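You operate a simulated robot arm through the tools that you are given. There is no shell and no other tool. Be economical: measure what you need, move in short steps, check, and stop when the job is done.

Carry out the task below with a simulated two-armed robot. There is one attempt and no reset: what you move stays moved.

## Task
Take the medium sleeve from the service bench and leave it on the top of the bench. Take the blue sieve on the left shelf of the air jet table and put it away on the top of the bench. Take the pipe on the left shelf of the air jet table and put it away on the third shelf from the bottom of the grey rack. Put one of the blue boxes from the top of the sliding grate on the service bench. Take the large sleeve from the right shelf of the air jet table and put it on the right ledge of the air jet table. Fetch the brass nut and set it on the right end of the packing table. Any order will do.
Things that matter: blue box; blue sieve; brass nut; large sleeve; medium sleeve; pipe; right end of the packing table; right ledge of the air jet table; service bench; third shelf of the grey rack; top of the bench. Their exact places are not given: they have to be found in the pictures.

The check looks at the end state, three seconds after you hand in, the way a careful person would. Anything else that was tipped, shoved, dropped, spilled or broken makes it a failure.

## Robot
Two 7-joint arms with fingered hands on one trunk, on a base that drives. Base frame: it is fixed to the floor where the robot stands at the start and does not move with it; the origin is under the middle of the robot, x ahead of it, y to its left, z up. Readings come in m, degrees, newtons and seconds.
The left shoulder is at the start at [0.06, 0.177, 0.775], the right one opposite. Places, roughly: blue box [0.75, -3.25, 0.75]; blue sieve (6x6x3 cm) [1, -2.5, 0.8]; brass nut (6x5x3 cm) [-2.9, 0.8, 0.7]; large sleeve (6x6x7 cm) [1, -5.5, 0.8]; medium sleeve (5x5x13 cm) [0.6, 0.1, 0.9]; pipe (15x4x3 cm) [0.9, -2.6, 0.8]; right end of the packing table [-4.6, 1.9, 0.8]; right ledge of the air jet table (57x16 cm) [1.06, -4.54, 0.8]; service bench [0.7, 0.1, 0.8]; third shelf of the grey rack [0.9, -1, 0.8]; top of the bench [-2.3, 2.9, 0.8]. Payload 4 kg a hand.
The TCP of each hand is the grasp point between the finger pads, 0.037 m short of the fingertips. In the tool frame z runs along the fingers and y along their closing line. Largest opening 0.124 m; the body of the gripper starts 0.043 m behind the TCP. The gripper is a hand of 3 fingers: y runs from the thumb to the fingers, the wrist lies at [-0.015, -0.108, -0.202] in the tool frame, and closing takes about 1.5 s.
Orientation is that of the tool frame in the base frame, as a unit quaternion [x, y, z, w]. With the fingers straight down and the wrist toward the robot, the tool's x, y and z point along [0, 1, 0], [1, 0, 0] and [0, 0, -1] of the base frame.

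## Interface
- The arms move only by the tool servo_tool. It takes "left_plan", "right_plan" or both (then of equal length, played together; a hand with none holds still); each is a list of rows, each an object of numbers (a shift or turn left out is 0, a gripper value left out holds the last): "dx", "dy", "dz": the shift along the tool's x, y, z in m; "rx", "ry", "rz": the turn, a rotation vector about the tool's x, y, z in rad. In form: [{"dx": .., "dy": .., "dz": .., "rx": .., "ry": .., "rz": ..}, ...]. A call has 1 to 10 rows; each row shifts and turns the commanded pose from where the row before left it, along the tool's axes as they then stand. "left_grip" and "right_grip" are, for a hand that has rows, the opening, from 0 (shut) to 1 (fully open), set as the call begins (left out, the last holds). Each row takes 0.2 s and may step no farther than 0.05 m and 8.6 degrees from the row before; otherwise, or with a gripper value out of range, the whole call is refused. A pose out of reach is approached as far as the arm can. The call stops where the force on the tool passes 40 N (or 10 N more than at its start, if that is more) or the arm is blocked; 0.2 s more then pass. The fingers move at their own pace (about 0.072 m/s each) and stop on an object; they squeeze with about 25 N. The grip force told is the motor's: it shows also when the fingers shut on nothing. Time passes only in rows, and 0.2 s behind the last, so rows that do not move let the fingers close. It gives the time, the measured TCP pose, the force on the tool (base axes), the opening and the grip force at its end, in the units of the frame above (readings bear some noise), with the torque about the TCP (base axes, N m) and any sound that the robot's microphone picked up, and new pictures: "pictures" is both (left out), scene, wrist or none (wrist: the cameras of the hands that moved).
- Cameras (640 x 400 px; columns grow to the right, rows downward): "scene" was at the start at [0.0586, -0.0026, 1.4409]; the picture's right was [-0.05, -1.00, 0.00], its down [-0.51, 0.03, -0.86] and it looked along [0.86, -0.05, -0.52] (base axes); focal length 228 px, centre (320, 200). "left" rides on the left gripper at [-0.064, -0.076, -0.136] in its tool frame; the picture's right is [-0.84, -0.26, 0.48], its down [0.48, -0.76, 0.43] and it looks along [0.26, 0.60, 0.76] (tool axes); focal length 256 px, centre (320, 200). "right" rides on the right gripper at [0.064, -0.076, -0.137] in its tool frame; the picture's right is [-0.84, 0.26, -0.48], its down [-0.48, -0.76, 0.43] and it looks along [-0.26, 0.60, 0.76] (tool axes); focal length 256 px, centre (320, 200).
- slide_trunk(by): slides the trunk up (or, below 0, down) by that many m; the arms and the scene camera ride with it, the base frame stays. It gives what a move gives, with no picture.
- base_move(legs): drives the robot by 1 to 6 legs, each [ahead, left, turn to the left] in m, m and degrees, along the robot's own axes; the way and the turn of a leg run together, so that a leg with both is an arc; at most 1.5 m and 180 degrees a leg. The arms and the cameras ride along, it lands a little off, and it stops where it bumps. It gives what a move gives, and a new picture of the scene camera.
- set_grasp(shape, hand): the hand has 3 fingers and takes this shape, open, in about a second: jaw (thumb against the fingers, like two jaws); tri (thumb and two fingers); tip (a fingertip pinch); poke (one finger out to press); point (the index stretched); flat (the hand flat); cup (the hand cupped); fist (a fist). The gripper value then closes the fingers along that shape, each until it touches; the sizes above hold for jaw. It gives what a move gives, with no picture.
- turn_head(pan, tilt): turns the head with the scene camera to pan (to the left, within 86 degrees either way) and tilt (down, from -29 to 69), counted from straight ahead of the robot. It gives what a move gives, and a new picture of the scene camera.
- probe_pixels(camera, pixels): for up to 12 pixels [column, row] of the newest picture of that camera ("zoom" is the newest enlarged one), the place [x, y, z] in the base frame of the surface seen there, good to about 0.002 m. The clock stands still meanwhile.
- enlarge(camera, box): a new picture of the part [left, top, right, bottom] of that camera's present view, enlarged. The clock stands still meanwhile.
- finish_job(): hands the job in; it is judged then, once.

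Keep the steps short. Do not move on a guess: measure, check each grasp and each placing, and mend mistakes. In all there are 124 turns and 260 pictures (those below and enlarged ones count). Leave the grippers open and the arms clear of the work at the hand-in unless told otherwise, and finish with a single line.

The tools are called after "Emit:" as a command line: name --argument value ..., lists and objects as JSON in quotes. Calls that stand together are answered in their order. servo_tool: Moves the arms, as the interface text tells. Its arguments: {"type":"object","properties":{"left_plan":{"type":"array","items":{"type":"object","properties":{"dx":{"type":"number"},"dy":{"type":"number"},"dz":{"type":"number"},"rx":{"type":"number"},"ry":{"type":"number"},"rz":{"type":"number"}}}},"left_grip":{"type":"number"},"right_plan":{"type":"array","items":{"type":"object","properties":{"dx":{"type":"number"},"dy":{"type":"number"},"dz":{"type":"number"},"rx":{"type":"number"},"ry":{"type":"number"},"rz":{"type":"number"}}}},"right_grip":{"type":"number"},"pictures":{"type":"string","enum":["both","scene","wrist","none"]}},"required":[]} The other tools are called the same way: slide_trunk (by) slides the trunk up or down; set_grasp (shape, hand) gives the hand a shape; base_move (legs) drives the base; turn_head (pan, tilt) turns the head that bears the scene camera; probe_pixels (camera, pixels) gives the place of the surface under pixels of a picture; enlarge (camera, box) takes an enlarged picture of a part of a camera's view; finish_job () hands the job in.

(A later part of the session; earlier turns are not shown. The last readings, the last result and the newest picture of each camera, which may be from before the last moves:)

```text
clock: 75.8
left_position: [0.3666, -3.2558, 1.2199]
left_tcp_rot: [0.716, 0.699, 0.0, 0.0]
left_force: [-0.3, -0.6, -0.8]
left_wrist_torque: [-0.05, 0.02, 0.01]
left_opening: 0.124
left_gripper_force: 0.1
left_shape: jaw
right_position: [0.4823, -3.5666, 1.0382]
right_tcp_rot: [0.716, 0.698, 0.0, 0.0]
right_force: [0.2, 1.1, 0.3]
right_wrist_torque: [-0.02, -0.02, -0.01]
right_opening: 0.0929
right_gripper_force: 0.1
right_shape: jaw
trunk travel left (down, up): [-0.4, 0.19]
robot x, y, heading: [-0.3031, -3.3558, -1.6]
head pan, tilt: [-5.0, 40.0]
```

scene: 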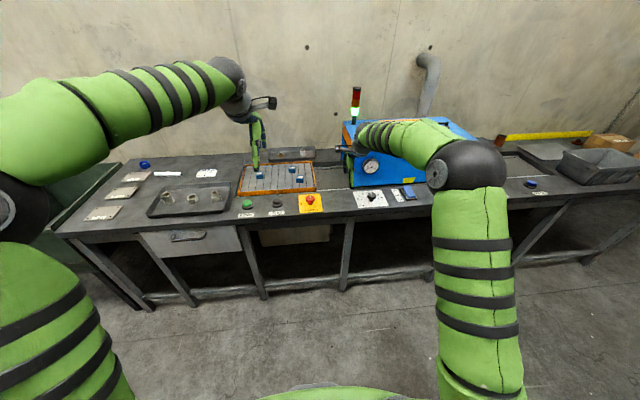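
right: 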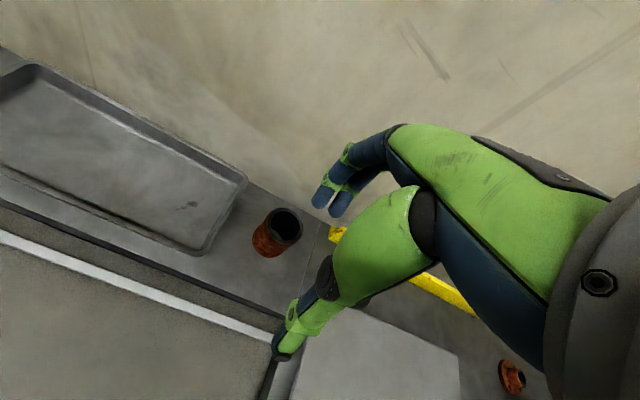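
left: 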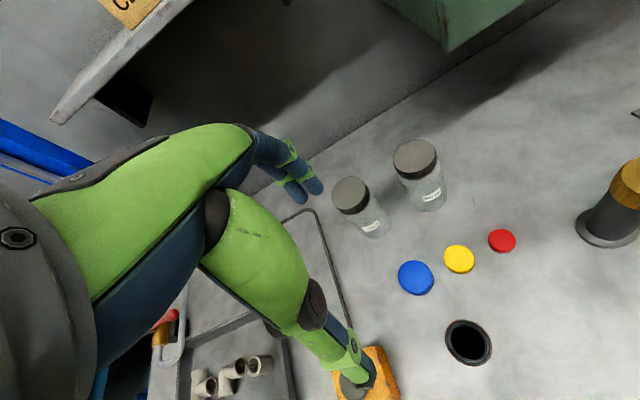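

Large sleeve is on the ledge. Next: stand at y≈−2.9, so the right hand reaches the blue box and the left the pipe.

Emit:
base_move --legs '[[0, 0.44, 1.6], [0.4, 0, 0]]'

Emit:
turn_head --pan 0 --tilt 48

```text
clock: 80.6
left_position: [0.7715, -2.8045, 1.2193]
left_tcp_rot: [0.705, 0.709, -0.001, 0.0]
left_force: [-0.2, 0.0, -0.6]
left_wrist_torque: [-0.02, 0.0, 0.02]
left_opening: 0.1236
left_gripper_force: 0.1
left_shape: jaw
right_position: [0.8959, -3.1142, 1.0369]
right_tcp_rot: [0.706, 0.708, -0.001, 0.0]
right_force: [-0.1, 0.4, -0.3]
right_wrist_torque: [0.02, 0.01, -0.01]
right_opening: 0.093
right_gripper_force: 0.0
right_shape: jaw
trunk travel left (down, up): [-0.4, 0.19]
robot x, y, heading: [0.1012, -2.9238, 0.0]
head pan, tilt: [-5.0, 40.0]
```

scene: 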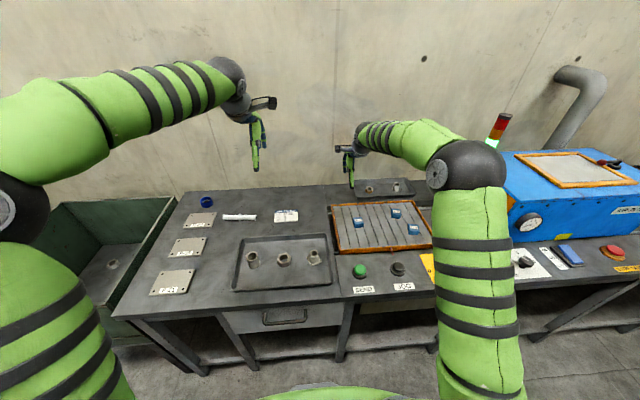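

```text
clock: 81.3
left_position: [0.7702, -2.8055, 1.2204]
left_tcp_rot: [0.706, 0.708, -0.001, 0.0]
left_force: [-0.3, -0.3, -0.2]
left_wrist_torque: [0.0, -0.01, -0.04]
left_opening: 0.1236
left_gripper_force: 0.0
left_shape: jaw
right_position: [0.8937, -3.1141, 1.0367]
right_tcp_rot: [0.706, 0.708, -0.002, -0.001]
right_force: [-0.5, 0.3, 0.0]
right_wrist_torque: [0.02, 0.01, -0.01]
right_opening: 0.0926
right_gripper_force: 0.0
right_shape: jaw
trunk travel left (down, up): [-0.4, 0.19]
robot x, y, heading: [0.1021, -2.9267, 0.1]
head pan, tilt: [0.0, 48.0]
```

scene: 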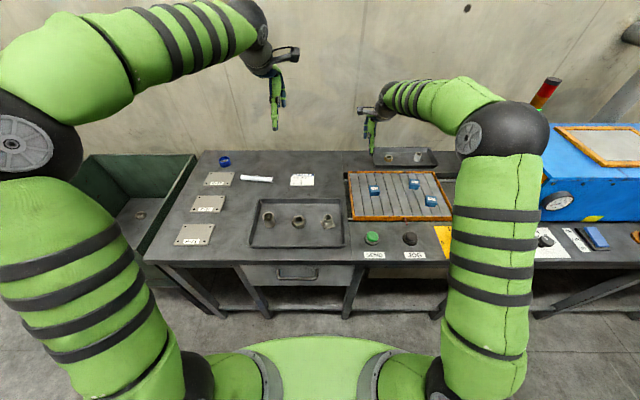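

Emit:
enlarge --camera "scene" --box '[200, 140, 460, 250]'

```text
2.46 times, centred on (330, 195) of scene
```

zoom: 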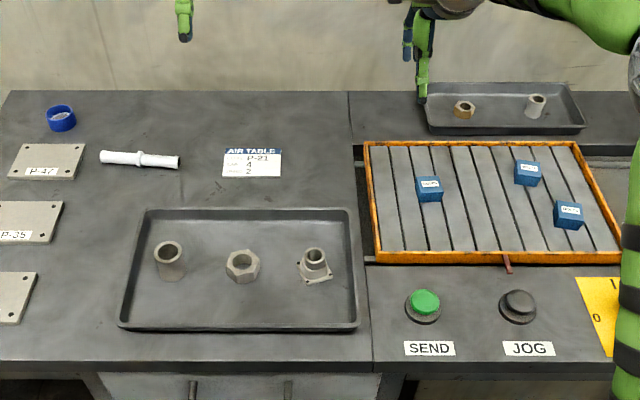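

Emit:
probe_pixels --camera "zoom" --pixels '[[417, 179], [438, 176], [443, 187], [420, 190], [430, 196], [400, 195], [103, 156], [140, 156], [141, 161], [178, 161], [61, 108], [61, 128]]'

Emit:
enlarge --camera "scene" --box '[350, 165, 440, 225]'

```text
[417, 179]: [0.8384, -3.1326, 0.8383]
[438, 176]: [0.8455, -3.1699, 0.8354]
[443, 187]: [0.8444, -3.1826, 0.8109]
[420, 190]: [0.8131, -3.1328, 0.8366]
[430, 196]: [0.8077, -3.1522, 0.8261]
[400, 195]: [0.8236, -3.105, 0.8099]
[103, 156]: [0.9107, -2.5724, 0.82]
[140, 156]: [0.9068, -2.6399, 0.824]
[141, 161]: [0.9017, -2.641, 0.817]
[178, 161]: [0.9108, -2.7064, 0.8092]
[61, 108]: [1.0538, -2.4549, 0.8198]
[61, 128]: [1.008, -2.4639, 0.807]
```

```text
6.67 times, centred on (395, 195) of scene
```

zoom: 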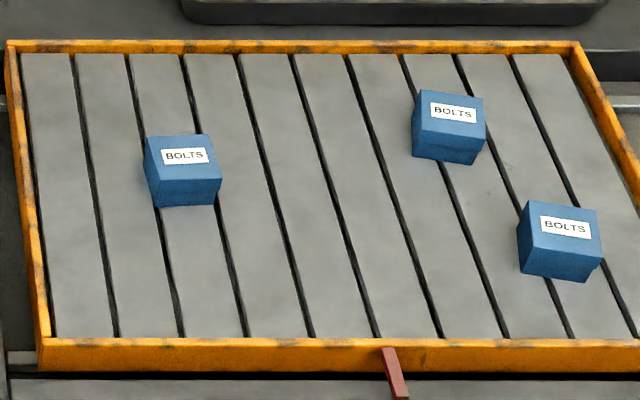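

Emit:
probe_pixels --camera "zoom" --pixels '[[151, 142], [208, 140], [218, 175], [158, 176], [184, 158], [190, 190], [190, 203], [190, 225], [110, 170]]'

```text
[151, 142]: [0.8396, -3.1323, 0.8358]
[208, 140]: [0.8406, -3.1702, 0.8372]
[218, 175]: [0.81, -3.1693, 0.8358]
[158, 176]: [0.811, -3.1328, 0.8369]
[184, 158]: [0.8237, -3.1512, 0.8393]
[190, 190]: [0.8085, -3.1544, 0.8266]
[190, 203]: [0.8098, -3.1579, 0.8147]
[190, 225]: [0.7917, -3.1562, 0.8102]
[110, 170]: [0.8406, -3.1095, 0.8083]
```

Box 1 centre is (0.825,−3.151), top 0.838. I bring the right hand above it and the left above the pipe (0.908,−2.64).

Emit:
servo_tool --right_plan '[{"dx": -0.018, "dy": -0.035}, {"dx": -0.018, "dy": -0.034}, {}, {}, {"dz": 0.04}, {"dz": 0.04}, {"dz": 0.02}]' --left_plan '[{"dx": 0.033, "dy": 0.027}, {"dx": 0.033, "dy": 0.027}, {"dx": 0.033, "dy": 0.027}, {"dx": 0.033, "dy": 0.027}, {"dx": 0.033, "dy": 0.027}, {"dz": 0.05}, {"dz": 0.05}]' --left_grip 0.6 --pictures "both"

```text
clock: 82.9
left_position: [0.9069, -2.638, 1.116]
left_tcp_rot: [0.706, 0.708, 0.0, 0.0]
left_force: [1.0, 0.1, 0.0]
left_wrist_torque: [-0.03, 0.01, 0.03]
left_opening: 0.0746
left_gripper_force: 0.0
left_shape: jaw
right_position: [0.8273, -3.1476, 0.9388]
right_tcp_rot: [0.706, 0.708, -0.001, -0.002]
right_force: [-0.7, -0.3, 0.4]
right_wrist_torque: [-0.01, -0.04, -0.01]
right_opening: 0.0929
right_gripper_force: 0.0
right_shape: jaw
trunk travel left (down, up): [-0.4, 0.19]
robot x, y, heading: [0.101, -2.9305, -0.0]
head pan, tilt: [0.0, 48.0]
```

scene: 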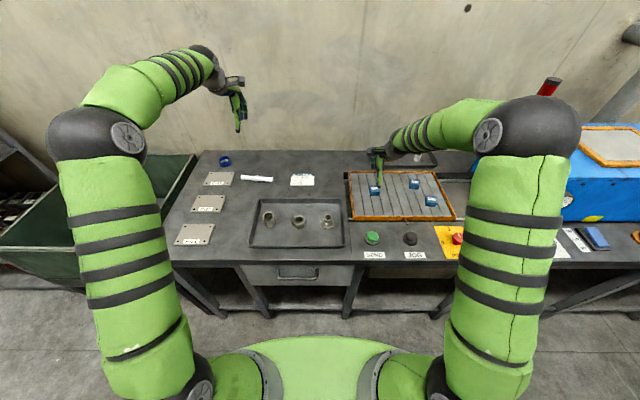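
right: 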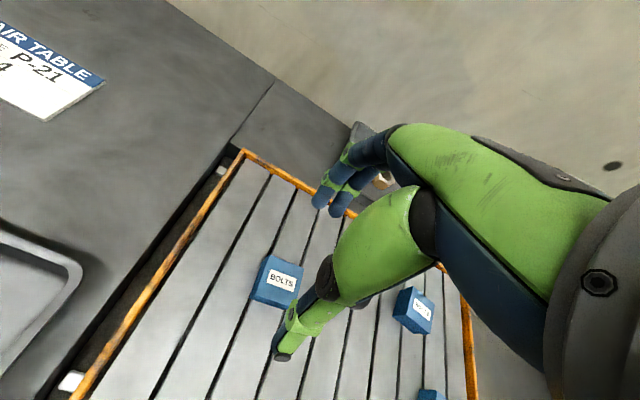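
left: 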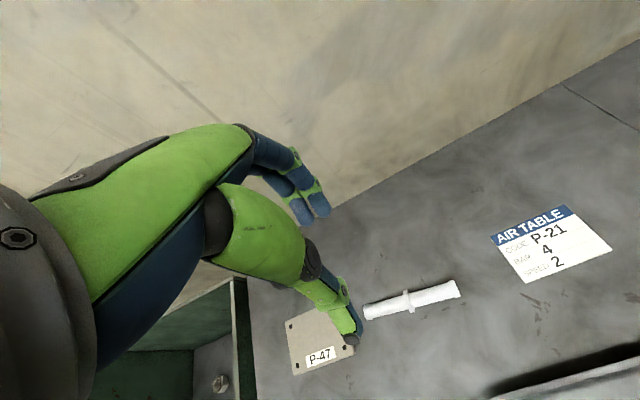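

Emit:
probe_pixels --camera "left" --pixels '[[365, 312], [395, 303], [407, 293], [409, 303], [412, 310], [435, 294], [458, 289]]'

Emit:
servo_tool --right_plan '[{"dx": -0.003, "dy": -0.002, "dz": 0.03}, {"dz": 0.03}, {"dz": 0.015}, {"dz": 0.01}]' --left_plan '[{"dz": 0.04}, {"dz": 0.04}, {"dz": 0.04}, {"dz": 0.04}]' --pictures "wrist"

```text
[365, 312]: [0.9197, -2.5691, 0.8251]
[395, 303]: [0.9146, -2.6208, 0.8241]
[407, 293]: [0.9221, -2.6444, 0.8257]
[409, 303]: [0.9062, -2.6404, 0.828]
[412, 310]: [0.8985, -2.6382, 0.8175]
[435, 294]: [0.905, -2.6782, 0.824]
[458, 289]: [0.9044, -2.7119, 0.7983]
```

```text
clock: 83.9
left_position: [0.9054, -2.639, 0.9573]
left_tcp_rot: [0.707, 0.708, -0.001, 0.0]
left_force: [-0.1, 0.5, -0.3]
left_wrist_torque: [0.02, 0.0, -0.01]
left_opening: 0.0747
left_gripper_force: 0.0
left_shape: jaw
right_position: [0.8237, -3.1522, 0.8506]
right_tcp_rot: [0.706, 0.709, -0.001, -0.001]
right_force: [-1.0, -0.8, 0.2]
right_wrist_torque: [0.01, 0.01, 0.01]
right_opening: 0.0928
right_gripper_force: 0.1
right_shape: jaw
trunk travel left (down, up): [-0.4, 0.19]
robot x, y, heading: [0.1041, -2.9253, 0.1]
head pan, tilt: [0.0, 48.0]
```

right: 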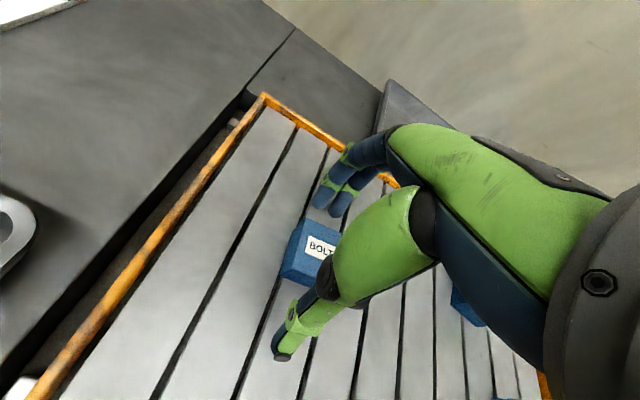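
left: 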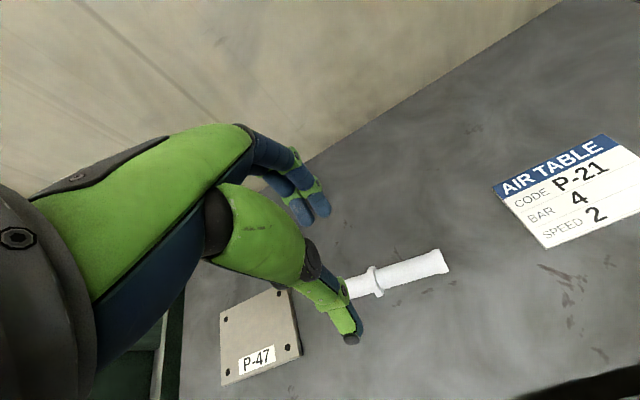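

Right hand straddles the box: close. Left: shift 3.2 cm right off the collar, yaw slightly with the pipe, and descend.

Emit:
servo_tool --right_plan '[{}, {}, {}, {}, {}, {}, {}]' --left_plan '[{"dx": -0.032}, {"rz": 0.1}, {"dz": 0.04}, {"dz": 0.03}, {"dz": 0.02}, {}, {}]' --right_grip 0 --pictures "wrist"

```text
clock: 85.5
left_position: [0.9037, -2.6698, 0.8692]
left_tcp_rot: [0.741, 0.672, 0.001, -0.001]
left_force: [0.6, 0.3, -0.3]
left_wrist_torque: [0.0, 0.0, 0.0]
left_opening: 0.0749
left_gripper_force: 0.1
left_shape: jaw
right_position: [0.8234, -3.1524, 0.8531]
right_tcp_rot: [0.706, 0.708, 0.0, -0.001]
right_force: [-0.4, 1.3, 6.9]
right_wrist_torque: [0.06, -0.16, -0.01]
right_opening: 0.0452
right_gripper_force: 25.2
right_shape: jaw
trunk travel left (down, up): [-0.4, 0.19]
robot x, y, heading: [0.0992, -2.9244, -0.0]
head pan, tilt: [0.0, 48.0]
```

right: 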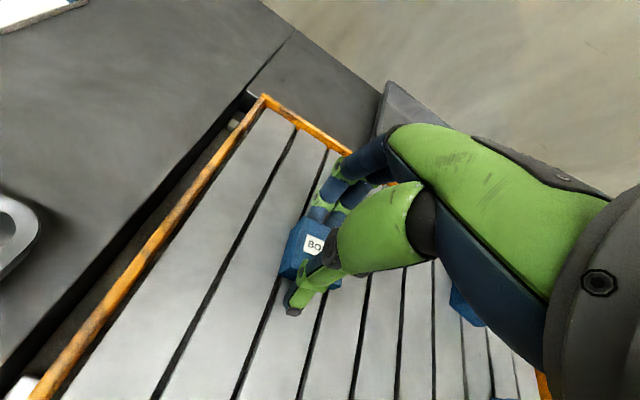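
left: 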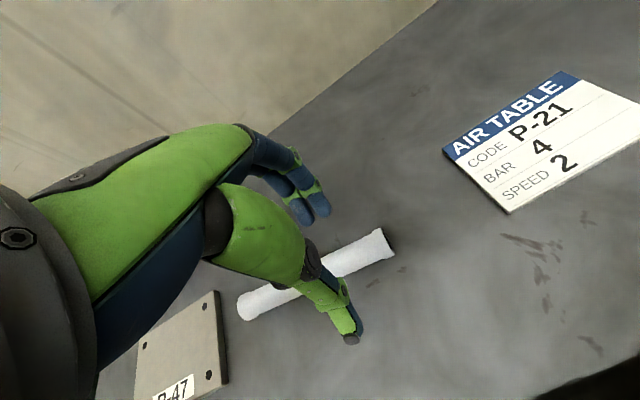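

Box gripped (0.045). Lift the box; lower left to 0.841 and close on the pipe.

Emit:
servo_tool --right_plan '[{"dz": -0.02}, {"dz": -0.04}, {"dz": -0.04}, {"dz": -0.05}, {"dz": -0.05}]' --left_plan '[{"dz": 0.01, "dy": 0.001}, {"dz": 0.01, "dy": 0.001}, {"dz": 0.008}, {}, {}]' --pictures "wrist"

Emit:
servo_tool --left_plan '[{}, {}, {}, {}, {}, {}, {}]' --left_grip 0 --pictures "wrist"

```text
clock: 86.7
left_position: [0.9071, -2.6708, 0.8408]
left_tcp_rot: [0.74, 0.672, 0.0, 0.0]
left_force: [0.6, 0.0, -0.5]
left_wrist_torque: [-0.01, 0.04, -0.01]
left_opening: 0.0747
left_gripper_force: 0.1
left_shape: jaw
right_position: [0.8214, -3.1533, 1.0528]
right_tcp_rot: [0.706, 0.708, -0.001, -0.001]
right_force: [0.0, 0.2, -1.6]
right_wrist_torque: [-0.03, 0.03, -0.03]
right_opening: 0.0443
right_gripper_force: 24.9
right_shape: jaw
trunk travel left (down, up): [-0.4, 0.19]
robot x, y, heading: [0.0999, -2.9247, 0.2]
head pan, tilt: [0.0, 48.0]
```

right: 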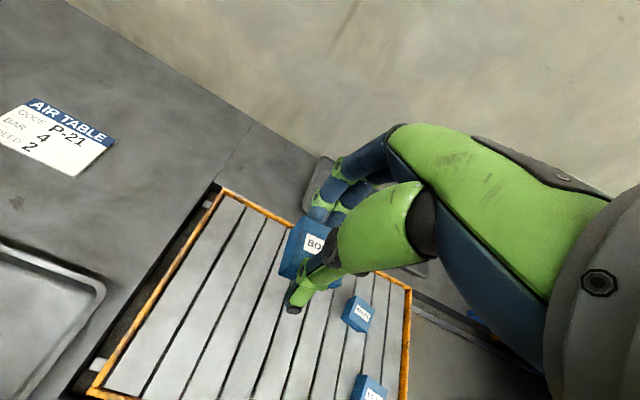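
left: 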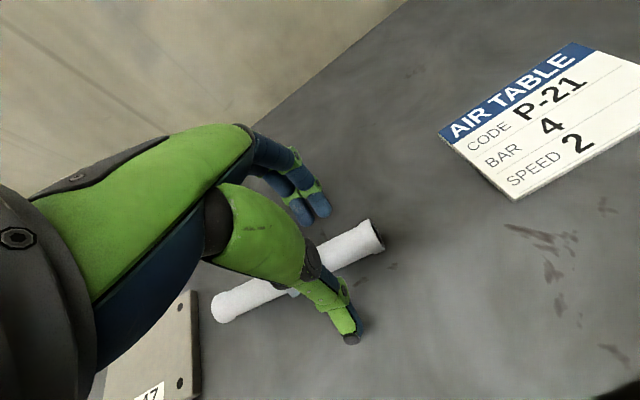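

```text
clock: 88.3
left_position: [0.9073, -2.6707, 0.8426]
left_tcp_rot: [0.741, 0.672, -0.001, -0.001]
left_force: [0.1, 1.3, 1.3]
left_wrist_torque: [0.01, -0.03, 0.0]
left_opening: 0.0212
left_gripper_force: 25.1
left_shape: jaw
right_position: [0.8233, -3.1536, 1.0509]
right_tcp_rot: [0.706, 0.708, 0.0, -0.001]
right_force: [0.1, 1.4, -0.5]
right_wrist_torque: [-0.01, 0.01, 0.0]
right_opening: 0.0439
right_gripper_force: 25.2
right_shape: jaw
trunk travel left (down, up): [-0.4, 0.19]
robot x, y, heading: [0.1014, -2.925, -0.0]
head pan, tilt: [0.0, 48.0]
```

left: 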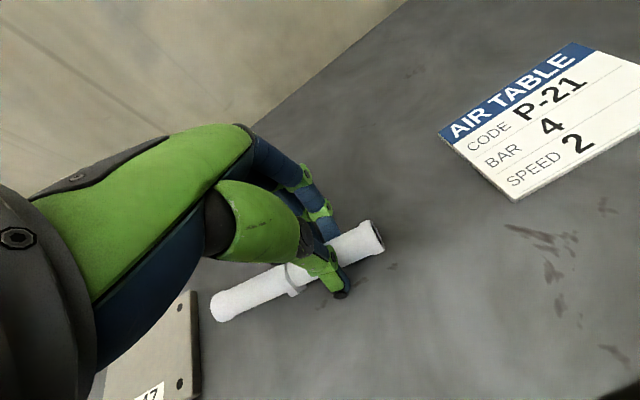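

Pipe gripped (0.021). Lift the left hand and draw both hands back a bit; then back off and slide left toward the rack.

Emit:
servo_tool --left_plan '[{"dz": -0.02}, {"dz": -0.04}, {"dz": -0.045}, {"dz": -0.045}, {"dz": -0.045}, {"dz": -0.045}]' --pictures "wrist"

Emit:
base_move --legs '[[-0.6, 0, 0], [0, 1.35, 0]]'

Emit:
turn_head --pan 10 --tilt 35

```text
clock: 89.7
left_position: [0.9075, -2.672, 1.0815]
left_tcp_rot: [0.741, 0.672, 0.0, -0.001]
left_force: [0.8, 0.1, -1.6]
left_wrist_torque: [0.01, 0.02, 0.02]
left_opening: 0.0209
left_gripper_force: 25.4
left_shape: jaw
right_position: [0.8232, -3.1526, 1.0515]
right_tcp_rot: [0.706, 0.708, -0.001, -0.001]
right_force: [0.4, -1.2, -0.2]
right_wrist_torque: [0.0, -0.02, 0.01]
right_opening: 0.0442
right_gripper_force: 25.1
right_shape: jaw
trunk travel left (down, up): [-0.4, 0.19]
robot x, y, heading: [0.104, -2.9246, 0.1]
head pan, tilt: [0.0, 48.0]
```

left: 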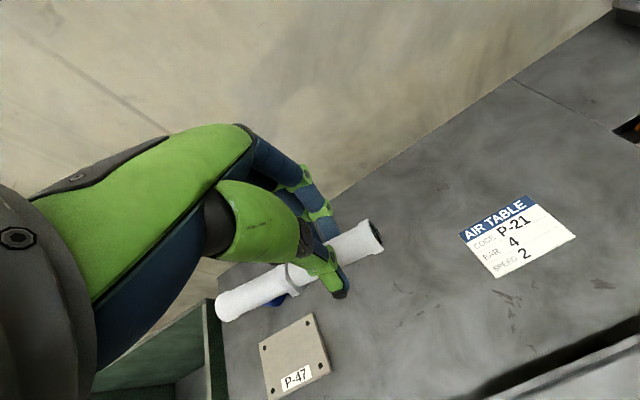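

```text
clock: 99.4
left_position: [0.3195, -1.3252, 1.0813]
left_tcp_rot: [0.745, 0.668, -0.001, -0.001]
left_force: [0.9, 0.1, -1.4]
left_wrist_torque: [-0.04, 0.02, -0.02]
left_opening: 0.0208
left_gripper_force: 24.8
left_shape: jaw
right_position: [0.2288, -1.8062, 1.0528]
right_tcp_rot: [0.711, 0.703, -0.001, 0.0]
right_force: [-0.4, -0.2, -1.4]
right_wrist_torque: [-0.02, 0.01, 0.01]
right_opening: 0.044
right_gripper_force: 24.6
right_shape: jaw
trunk travel left (down, up): [-0.4, 0.19]
robot x, y, heading: [-0.4911, -1.5655, -0.6]
head pan, tilt: [0.0, 48.0]
```

scene: 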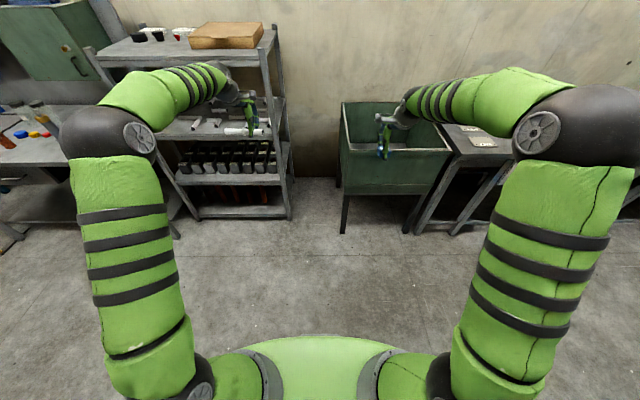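

```text
clock: 100.2
left_position: [0.319, -1.3257, 1.0806]
left_tcp_rot: [0.744, 0.668, 0.0, -0.001]
left_force: [-0.1, 0.5, -0.5]
left_wrist_torque: [0.0, -0.01, -0.04]
left_opening: 0.0211
left_gripper_force: 24.6
left_shape: jaw
right_position: [0.2295, -1.8047, 1.0523]
right_tcp_rot: [0.71, 0.704, -0.001, -0.001]
right_force: [0.2, 0.0, -0.8]
right_wrist_torque: [0.0, 0.01, 0.01]
right_opening: 0.044
right_gripper_force: 25.4
right_shape: jaw
trunk travel left (down, up): [-0.4, 0.19]
robot x, y, heading: [-0.4884, -1.5717, -0.5]
head pan, tilt: [10.0, 35.0]
```

scene: 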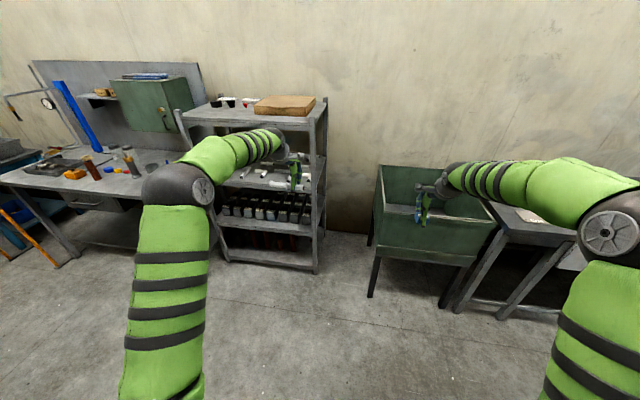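

Slide left to face the rack and measure its shelves.

Emit:
base_move --legs '[[0, 0.4, 0.5]]'

Emit:
turn_head --pan -5 --tilt 30

Emit:
enlarge --camera "scene" --box '[180, 110, 480, 300]'

```text
clock: 102.7
left_position: [0.3183, -0.918, 1.0807]
left_tcp_rot: [0.741, 0.672, 0.0, -0.001]
left_force: [-0.1, -0.3, -1.0]
left_wrist_torque: [-0.05, -0.02, -0.02]
left_opening: 0.0209
left_gripper_force: 24.5
left_shape: jaw
right_position: [0.2331, -1.4, 1.0517]
right_tcp_rot: [0.707, 0.707, -0.001, 0.0]
right_force: [-0.1, 0.0, -1.2]
right_wrist_torque: [0.01, 0.02, 0.0]
right_opening: 0.044
right_gripper_force: 25.5
right_shape: jaw
trunk travel left (down, up): [-0.4, 0.19]
robot x, y, heading: [-0.4876, -1.1722, 0.4]
head pan, tilt: [10.0, 35.0]
```

scene: 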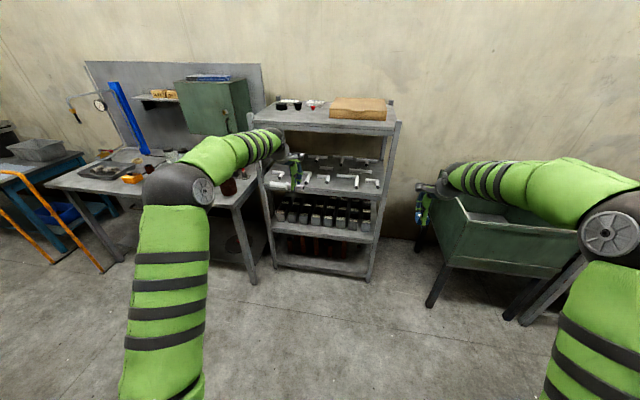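

```text
clock: 103.4
left_position: [0.3179, -0.9192, 1.0817]
left_tcp_rot: [0.741, 0.672, -0.001, 0.0]
left_force: [-0.4, -0.7, -1.0]
left_wrist_torque: [-0.01, 0.04, -0.03]
left_opening: 0.021
left_gripper_force: 24.6
left_shape: jaw
right_position: [0.2346, -1.4009, 1.0529]
right_tcp_rot: [0.707, 0.708, 0.0, -0.001]
right_force: [-0.7, -0.2, -1.7]
right_wrist_torque: [0.03, -0.01, 0.01]
right_opening: 0.0441
right_gripper_force: 24.8
right_shape: jaw
trunk travel left (down, up): [-0.4, 0.19]
robot x, y, heading: [-0.4853, -1.1736, 0.1]
head pan, tilt: [-5.0, 30.0]
```

scene: 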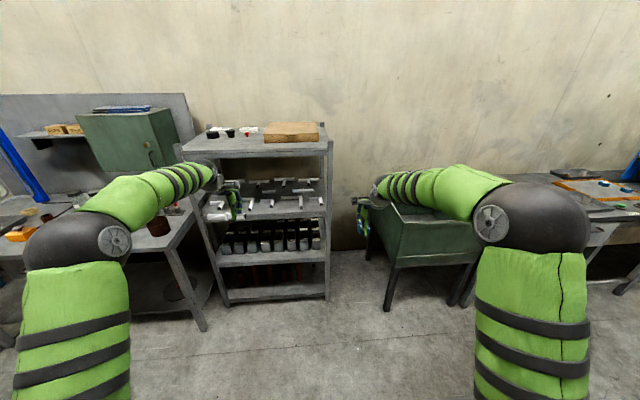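

```text
2.11 times, centred on (330, 205) of scene
```

zoom: 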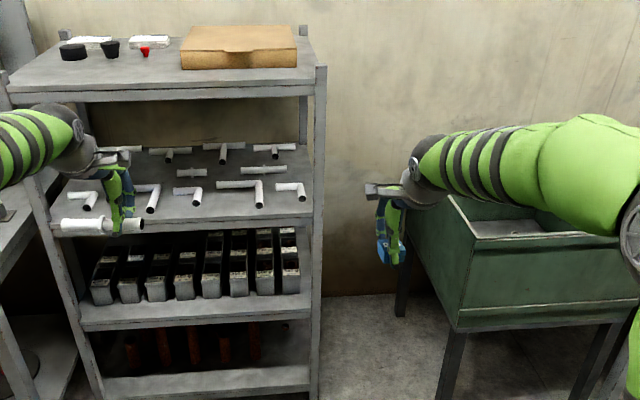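

Emit:
probe_pixels --camera "zoom" --pixels '[[280, 215], [300, 170], [170, 210], [215, 172], [238, 170], [263, 168], [190, 172], [300, 200], [258, 200], [310, 222], [200, 95], [310, 95]]'

Emit:
enlarge --camera "scene" --box '[195, 160, 345, 240]'

```text
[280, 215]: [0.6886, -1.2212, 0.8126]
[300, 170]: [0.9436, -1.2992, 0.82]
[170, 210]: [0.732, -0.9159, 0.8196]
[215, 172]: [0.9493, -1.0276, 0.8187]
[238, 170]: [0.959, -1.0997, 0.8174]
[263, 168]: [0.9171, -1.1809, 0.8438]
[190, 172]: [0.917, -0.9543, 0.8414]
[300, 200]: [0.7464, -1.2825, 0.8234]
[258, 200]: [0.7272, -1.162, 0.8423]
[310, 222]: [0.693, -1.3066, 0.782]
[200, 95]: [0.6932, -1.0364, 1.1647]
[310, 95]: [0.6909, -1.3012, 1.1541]
```

```text
4.27 times, centred on (270, 200) of scene
```

zoom: 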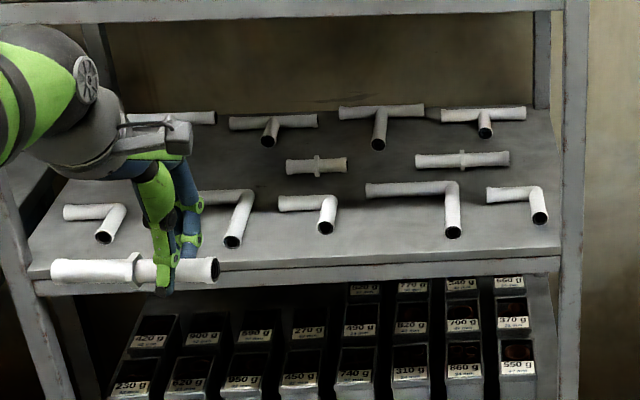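

Shelf 3 is at z≈0.819, next shelf underside ≈1.15, front edge x≈0.69. There may be a free slot left in the middle row. I tilt the left hand ~20° forward so the wrist stays low, lower the trunk 0.15, and look.

Emit:
servo_tool --left_plan '[{"rz": -0.1}, {"rx": -0.12}, {"rx": -0.12}, {"rx": -0.12}, {}]' --pictures "wrist"

Emit:
probe_pixels --camera "scene" --pixels '[[80, 235], [60, 220], [130, 190], [190, 178], [100, 215], [225, 200]]'

```text
clock: 104.6
left_position: [0.3173, -0.9177, 1.0809]
left_tcp_rot: [0.694, 0.697, 0.127, 0.126]
left_force: [-0.1, 0.0, -1.0]
left_wrist_torque: [-0.08, 0.0, -0.01]
left_opening: 0.0208
left_gripper_force: 24.6
left_shape: jaw
right_position: [0.2332, -1.4005, 1.0519]
right_tcp_rot: [0.706, 0.708, 0.0, -0.001]
right_force: [1.0, 0.3, -0.4]
right_wrist_torque: [-0.01, 0.0, 0.01]
right_opening: 0.0443
right_gripper_force: 24.6
right_shape: jaw
trunk travel left (down, up): [-0.4, 0.19]
robot x, y, heading: [-0.4872, -1.1719, 0.1]
head pan, tilt: [-5.0, 30.0]
```

left: 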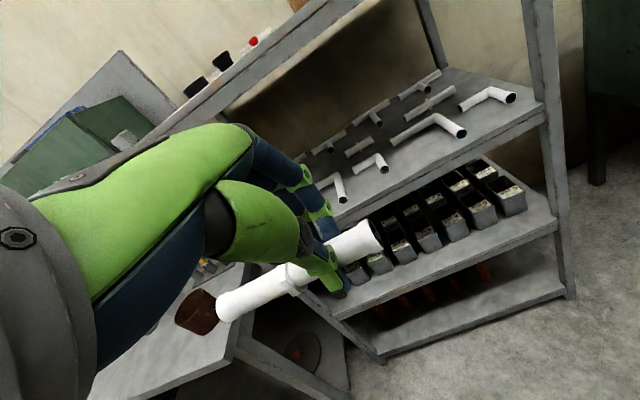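

```text
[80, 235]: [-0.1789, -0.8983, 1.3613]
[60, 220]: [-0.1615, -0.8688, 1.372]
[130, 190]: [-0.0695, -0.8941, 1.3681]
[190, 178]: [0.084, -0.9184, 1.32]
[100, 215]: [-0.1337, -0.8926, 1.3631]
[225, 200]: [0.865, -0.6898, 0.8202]
```

The elbow rides high, so I lower the trunk 0.3 and tuck the right hand back and outward to keep clear of the rack; raise left hand first within the arm so it stays above the shelf.

Emit:
servo_tool --right_plan '[{"dy": -0.045, "dx": -0.02}, {"dy": -0.045, "dx": -0.02}, {"dy": -0.045, "dx": -0.02}, {"dy": -0.045, "dx": -0.02}, {"dy": -0.04, "dx": -0.02}, {"dx": -0.03, "dz": -0.04}, {"dx": -0.03, "dz": -0.04}]' --pictures "none"

Emit:
slide_trunk --by -0.3

Emit:
servo_tool --left_plan '[{"dy": 0.0617, "dz": -0.164}]' --pictures "none"

```text
clock: 106.2
left_position: [0.318, -0.9185, 1.0805]
left_tcp_rot: [0.695, 0.696, 0.127, 0.125]
left_force: [-0.1, 0.4, -1.2]
left_wrist_torque: [-0.02, 0.03, 0.0]
left_opening: 0.0209
left_gripper_force: 25.4
left_shape: jaw
right_position: [0.0149, -1.5631, 1.1316]
right_tcp_rot: [0.706, 0.709, -0.001, 0.0]
right_force: [0.3, 1.3, -1.8]
right_wrist_torque: [0.0, -0.01, 0.0]
right_opening: 0.0441
right_gripper_force: 25.0
right_shape: jaw
trunk travel left (down, up): [-0.4, 0.19]
robot x, y, heading: [-0.4858, -1.1766, -0.1]
head pan, tilt: [-5.0, 30.0]
```

```text
clock: 109.2
left_position: [0.3166, -0.9188, 0.7808]
left_tcp_rot: [0.696, 0.696, 0.126, 0.127]
left_force: [0.3, -1.2, -0.7]
left_wrist_torque: [-0.04, 0.0, 0.02]
left_opening: 0.0209
left_gripper_force: 24.9
left_shape: jaw
right_position: [0.0139, -1.5623, 0.8323]
right_tcp_rot: [0.706, 0.708, -0.001, -0.001]
right_force: [0.0, 0.1, -1.4]
right_wrist_torque: [0.0, 0.0, 0.0]
right_opening: 0.044
right_gripper_force: 24.3
right_shape: jaw
trunk travel left (down, up): [-0.1, 0.49]
robot x, y, heading: [-0.4843, -1.1727, 0.3]
head pan, tilt: [-5.0, 30.0]
```

```text
refused: row 1 steps farther than a row can; nothing moved
```

Emit:
servo_tool --left_plan '[{"dy": 0.0141, "dz": -0.0374}, {"dy": 0.0141, "dz": -0.0374}, {"dy": 0.0141, "dz": -0.0374}, {"dy": 0.0106, "dz": -0.028}]' --pictures "none"

Emit:
base_move --legs '[[0.1, 0.3, 0]]'

Emit:
turn_head --pan -2 --tilt 25

Emit:
enlarge --camera "scene" --box '[180, 100, 480, 290]'

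```text
clock: 110.2
left_position: [0.3197, -0.9203, 0.9322]
left_tcp_rot: [0.695, 0.697, 0.126, 0.125]
left_force: [-0.2, 0.3, -0.3]
left_wrist_torque: [-0.01, 0.03, 0.0]
left_opening: 0.021
left_gripper_force: 25.1
left_shape: jaw
right_position: [0.0137, -1.5614, 0.8321]
right_tcp_rot: [0.706, 0.708, -0.001, -0.001]
right_force: [-0.1, 0.8, -0.9]
right_wrist_torque: [-0.02, 0.04, 0.0]
right_opening: 0.044
right_gripper_force: 25.2
right_shape: jaw
trunk travel left (down, up): [-0.1, 0.49]
robot x, y, heading: [-0.4863, -1.1696, -0.1]
head pan, tilt: [-5.0, 30.0]
```

```text
clock: 112.3
left_position: [0.4182, -0.6224, 0.9317]
left_tcp_rot: [0.696, 0.696, 0.126, 0.126]
left_force: [-0.5, -0.5, -0.8]
left_wrist_torque: [-0.02, -0.01, -0.02]
left_opening: 0.0207
left_gripper_force: 25.2
left_shape: jaw
right_position: [0.1107, -1.263, 0.8324]
right_tcp_rot: [0.708, 0.706, 0.0, -0.001]
right_force: [0.5, -0.7, -1.1]
right_wrist_torque: [0.03, 0.03, 0.02]
right_opening: 0.0437
right_gripper_force: 25.3
right_shape: jaw
trunk travel left (down, up): [-0.1, 0.49]
robot x, y, heading: [-0.3881, -0.8736, -0.2]
head pan, tilt: [-5.0, 30.0]
```

scene: 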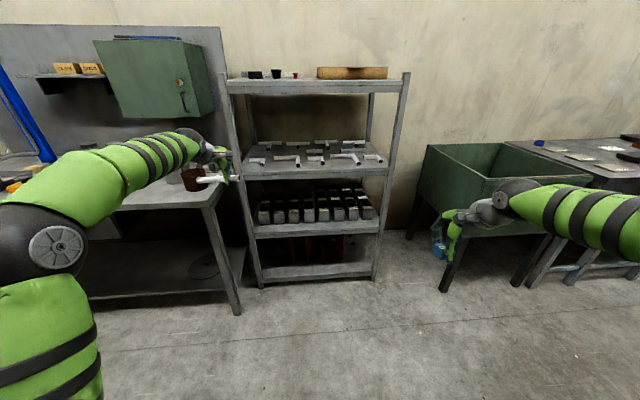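

```text
clock: 113.0
left_position: [0.4182, -0.6234, 0.9324]
left_tcp_rot: [0.696, 0.695, 0.127, 0.127]
left_force: [-1.1, 0.0, -0.9]
left_wrist_torque: [-0.03, 0.03, -0.01]
left_opening: 0.0208
left_gripper_force: 25.0
left_shape: jaw
right_position: [0.1102, -1.2635, 0.832]
right_tcp_rot: [0.708, 0.707, -0.001, -0.001]
right_force: [-0.5, -0.3, -0.7]
right_wrist_torque: [-0.01, 0.04, 0.03]
right_opening: 0.0437
right_gripper_force: 25.5
right_shape: jaw
trunk travel left (down, up): [-0.1, 0.49]
robot x, y, heading: [-0.3926, -0.8712, -0.1]
head pan, tilt: [-2.0, 25.0]
```

scene: 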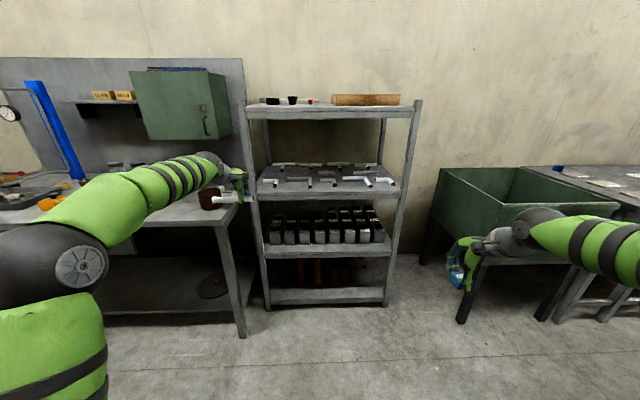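

```text
2.11 times, centred on (330, 195) of scene
```

zoom: 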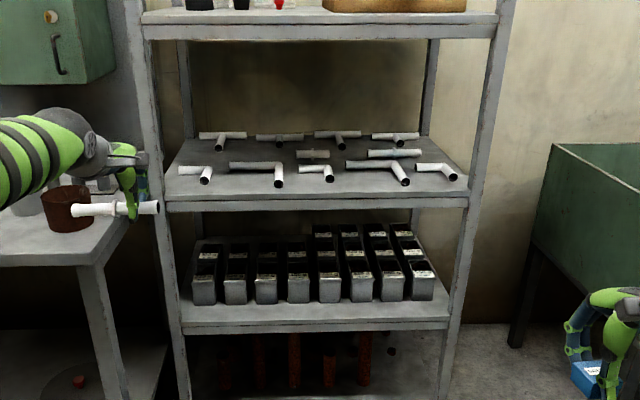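

The middle-left of shelf 3 (zoom ≈(235,155)) is free. Measure it.

Emit:
probe_pixels --camera "zoom" --pixels '[[200, 153], [230, 156], [265, 155], [297, 154], [253, 164], [231, 162], [195, 167], [221, 143], [278, 140], [200, 210], [220, 32], [166, 195]]'

Emit:
enlarge --camera "scene" --box '[240, 150, 400, 210]'

```text
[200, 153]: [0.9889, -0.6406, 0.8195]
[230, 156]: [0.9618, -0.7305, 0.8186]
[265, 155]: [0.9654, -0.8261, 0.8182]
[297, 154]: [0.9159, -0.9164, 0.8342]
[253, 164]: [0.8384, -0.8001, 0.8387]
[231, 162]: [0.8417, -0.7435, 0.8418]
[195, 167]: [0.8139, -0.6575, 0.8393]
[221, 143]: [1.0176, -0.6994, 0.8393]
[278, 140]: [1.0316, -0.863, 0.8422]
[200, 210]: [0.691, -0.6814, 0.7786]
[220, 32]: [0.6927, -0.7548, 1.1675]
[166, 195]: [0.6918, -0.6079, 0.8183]
```

```text
4.00 times, centred on (320, 180) of scene
```

zoom: 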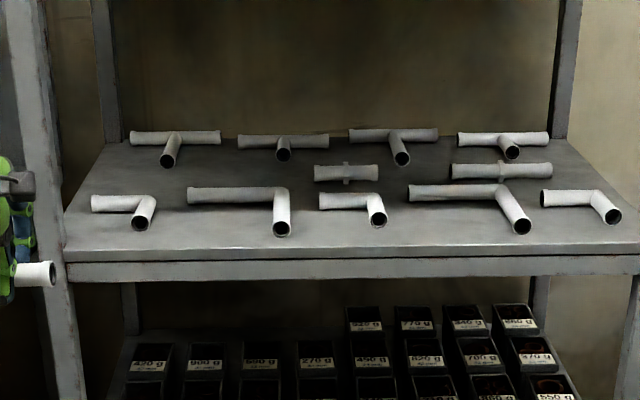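

Emit:
probe_pixels --camera "scene" --pixels '[[60, 225], [110, 190], [160, 172], [190, 160], [208, 155], [40, 225]]'

Emit:
servo_tool --left_plan '[{"dy": -0.0095, "dz": 0.0253}, {}]' --pictures "none"

Emit:
base_move --legs '[[0, -0.155, 0], [0.23, 0, 0]]'

```text
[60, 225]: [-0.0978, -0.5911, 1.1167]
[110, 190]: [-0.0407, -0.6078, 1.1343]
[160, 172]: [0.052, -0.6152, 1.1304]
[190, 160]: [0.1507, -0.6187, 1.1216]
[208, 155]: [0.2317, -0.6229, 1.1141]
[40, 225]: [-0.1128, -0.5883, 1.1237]
```

```text
clock: 113.6
left_position: [0.4173, -0.6224, 0.9038]
left_tcp_rot: [0.696, 0.696, 0.126, 0.127]
left_force: [-0.4, 0.1, -1.2]
left_wrist_torque: [-0.04, 0.0, 0.01]
left_opening: 0.0208
left_gripper_force: 25.2
left_shape: jaw
right_position: [0.1099, -1.2642, 0.8324]
right_tcp_rot: [0.709, 0.706, 0.0, -0.001]
right_force: [-0.9, -0.8, -2.1]
right_wrist_torque: [0.02, 0.03, 0.02]
right_opening: 0.044
right_gripper_force: 24.9
right_shape: jaw
trunk travel left (down, up): [-0.1, 0.49]
robot x, y, heading: [-0.3888, -0.8702, 0.1]
head pan, tilt: [-2.0, 25.0]
```

```text
clock: 116.3
left_position: [0.6487, -0.7774, 0.9055]
left_tcp_rot: [0.695, 0.697, 0.127, 0.126]
left_force: [-0.8, 0.2, -0.6]
left_wrist_torque: [-0.05, -0.03, 0.01]
left_opening: 0.0207
left_gripper_force: 25.5
left_shape: jaw
right_position: [0.3419, -1.4185, 0.8328]
right_tcp_rot: [0.707, 0.707, -0.001, 0.0]
right_force: [0.3, 0.4, -0.8]
right_wrist_torque: [-0.01, 0.02, 0.01]
right_opening: 0.0439
right_gripper_force: 25.3
right_shape: jaw
trunk travel left (down, up): [-0.1, 0.49]
robot x, y, heading: [-0.1584, -1.0291, -0.2]
head pan, tilt: [-2.0, 25.0]
```

scene: 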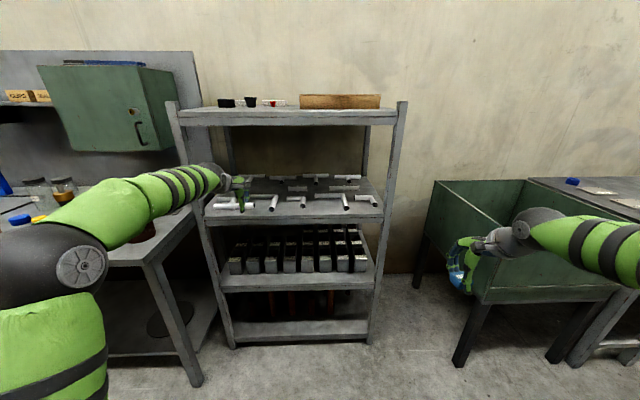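

Forearm tops at ≈1.10, below the upper shelf (1.15). Go in 0.15 and look.

Emit:
base_move --legs '[[0.15, 0, 0.2]]'

Emit:
enlarge --camera "left" --box '[0, 0, 640, 400]'

```text
clock: 117.7
left_position: [0.7943, -0.7748, 0.9049]
left_tcp_rot: [0.694, 0.697, 0.126, 0.126]
left_force: [0.1, -0.8, -0.9]
left_wrist_torque: [-0.07, 0.0, 0.0]
left_opening: 0.0209
left_gripper_force: 24.8
left_shape: jaw
right_position: [0.4911, -1.4185, 0.8318]
right_tcp_rot: [0.706, 0.708, -0.001, -0.002]
right_force: [-0.9, -0.3, -0.1]
right_wrist_torque: [0.03, 0.05, -0.01]
right_opening: 0.0438
right_gripper_force: 25.1
right_shape: jaw
trunk travel left (down, up): [-0.1, 0.49]
robot x, y, heading: [-0.0062, -1.0296, 0.2]
head pan, tilt: [-2.0, 25.0]
```

scene: 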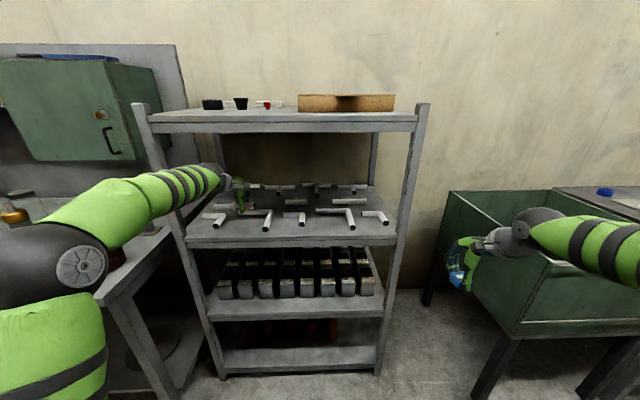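

```text
1.00 times, centred on (320, 200) of left
```

zoom: 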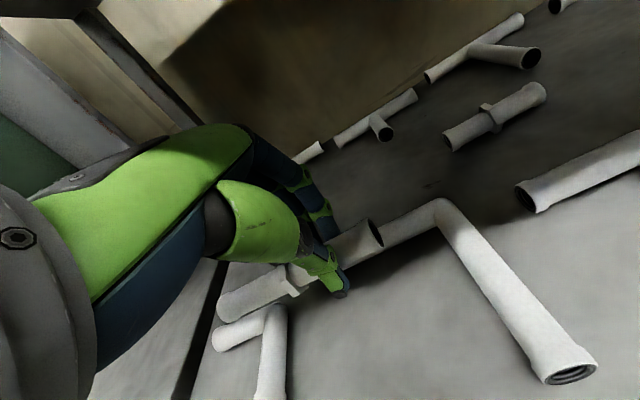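

Clear. Another 0.08 by base and 0.035 by arm, at this height.

Emit:
base_move --legs '[[0.08, 0, 0]]'

Emit:
servo_tool --left_plan '[{"dy": 0.0187, "dz": 0.007}, {"dy": 0.0187, "dz": 0.007}]' --pictures "both"

```text
clock: 118.8
left_position: [0.8746, -0.7754, 0.9042]
left_tcp_rot: [0.695, 0.697, 0.126, 0.126]
left_force: [-0.1, 0.4, -0.7]
left_wrist_torque: [-0.04, 0.01, 0.01]
left_opening: 0.0209
left_gripper_force: 24.6
left_shape: jaw
right_position: [0.5704, -1.4175, 0.8324]
right_tcp_rot: [0.706, 0.708, 0.0, -0.001]
right_force: [0.8, -0.4, -0.3]
right_wrist_torque: [-0.01, 0.02, -0.04]
right_opening: 0.0438
right_gripper_force: 24.6
right_shape: jaw
trunk travel left (down, up): [-0.1, 0.49]
robot x, y, heading: [0.0708, -1.025, 0.4]
head pan, tilt: [-2.0, 25.0]
```

scene: 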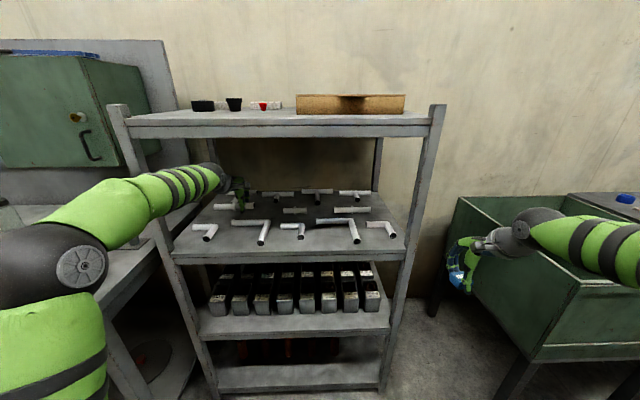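

```text
clock: 119.3
left_position: [0.9133, -0.7749, 0.9031]
left_tcp_rot: [0.694, 0.698, 0.126, 0.125]
left_force: [-0.8, 0.8, 0.3]
left_wrist_torque: [-0.04, 0.02, 0.01]
left_opening: 0.0208
left_gripper_force: 24.9
left_shape: jaw
right_position: [0.5713, -1.4173, 0.8327]
right_tcp_rot: [0.706, 0.708, -0.001, -0.001]
right_force: [-0.2, 0.0, -0.2]
right_wrist_torque: [0.0, 0.02, 0.01]
right_opening: 0.0439
right_gripper_force: 24.9
right_shape: jaw
trunk travel left (down, up): [-0.1, 0.49]
robot x, y, heading: [0.0693, -1.0273, 0.3]
head pan, tilt: [-2.0, 25.0]
```

scene: 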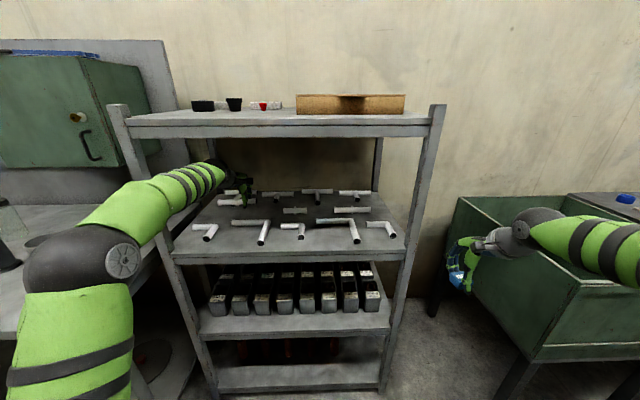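
left: 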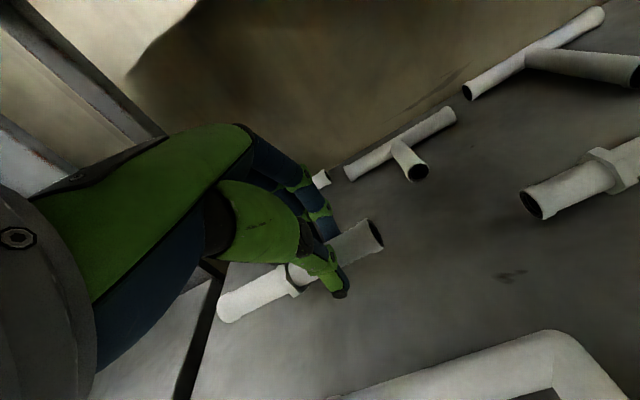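

In place over the free slot. Lower 4 cm in small steps.

Emit:
servo_tool --left_plan '[{"dy": -0.0053, "dz": 0.014}, {"dy": -0.0053, "dz": 0.014}, {"dy": -0.0028, "dz": 0.0075}, {}]' --pictures "wrist"

```text
clock: 120.3
left_position: [0.9146, -0.7733, 0.8663]
left_tcp_rot: [0.694, 0.697, 0.127, 0.125]
left_force: [0.2, 0.3, -1.1]
left_wrist_torque: [-0.06, 0.0, 0.04]
left_opening: 0.0208
left_gripper_force: 24.8
left_shape: jaw
right_position: [0.57, -1.4165, 0.8322]
right_tcp_rot: [0.706, 0.708, -0.001, 0.0]
right_force: [0.1, 0.4, -0.7]
right_wrist_torque: [-0.03, 0.03, 0.0]
right_opening: 0.044
right_gripper_force: 24.8
right_shape: jaw
trunk travel left (down, up): [-0.1, 0.49]
robot x, y, heading: [0.0682, -1.0256, 0.1]
head pan, tilt: [-2.0, 25.0]
```

left: 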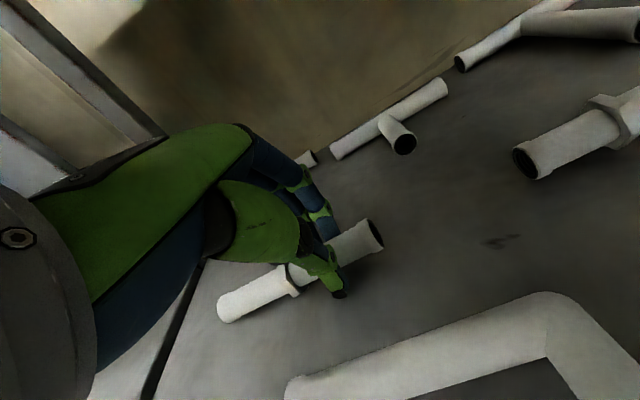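

Emit:
servo_tool --left_plan '[{"dy": -0.0011, "dz": 0.003}, {"dy": -0.0009, "dz": 0.0024}, {}]' --pictures "none"

```text
clock: 121.2
left_position: [0.9138, -0.7746, 0.8644]
left_tcp_rot: [0.694, 0.697, 0.129, 0.128]
left_force: [-1.2, 0.5, 12.6]
left_wrist_torque: [-0.04, 0.2, -0.03]
left_opening: 0.0195
left_gripper_force: 25.2
left_shape: jaw
right_position: [0.5694, -1.4163, 0.8333]
right_tcp_rot: [0.706, 0.708, 0.0, 0.0]
right_force: [0.7, 0.5, -2.0]
right_wrist_torque: [-0.01, 0.0, 0.02]
right_opening: 0.044
right_gripper_force: 25.2
right_shape: jaw
trunk travel left (down, up): [-0.1, 0.49]
robot x, y, heading: [0.071, -1.026, 0.4]
head pan, tilt: [-2.0, 25.0]
```

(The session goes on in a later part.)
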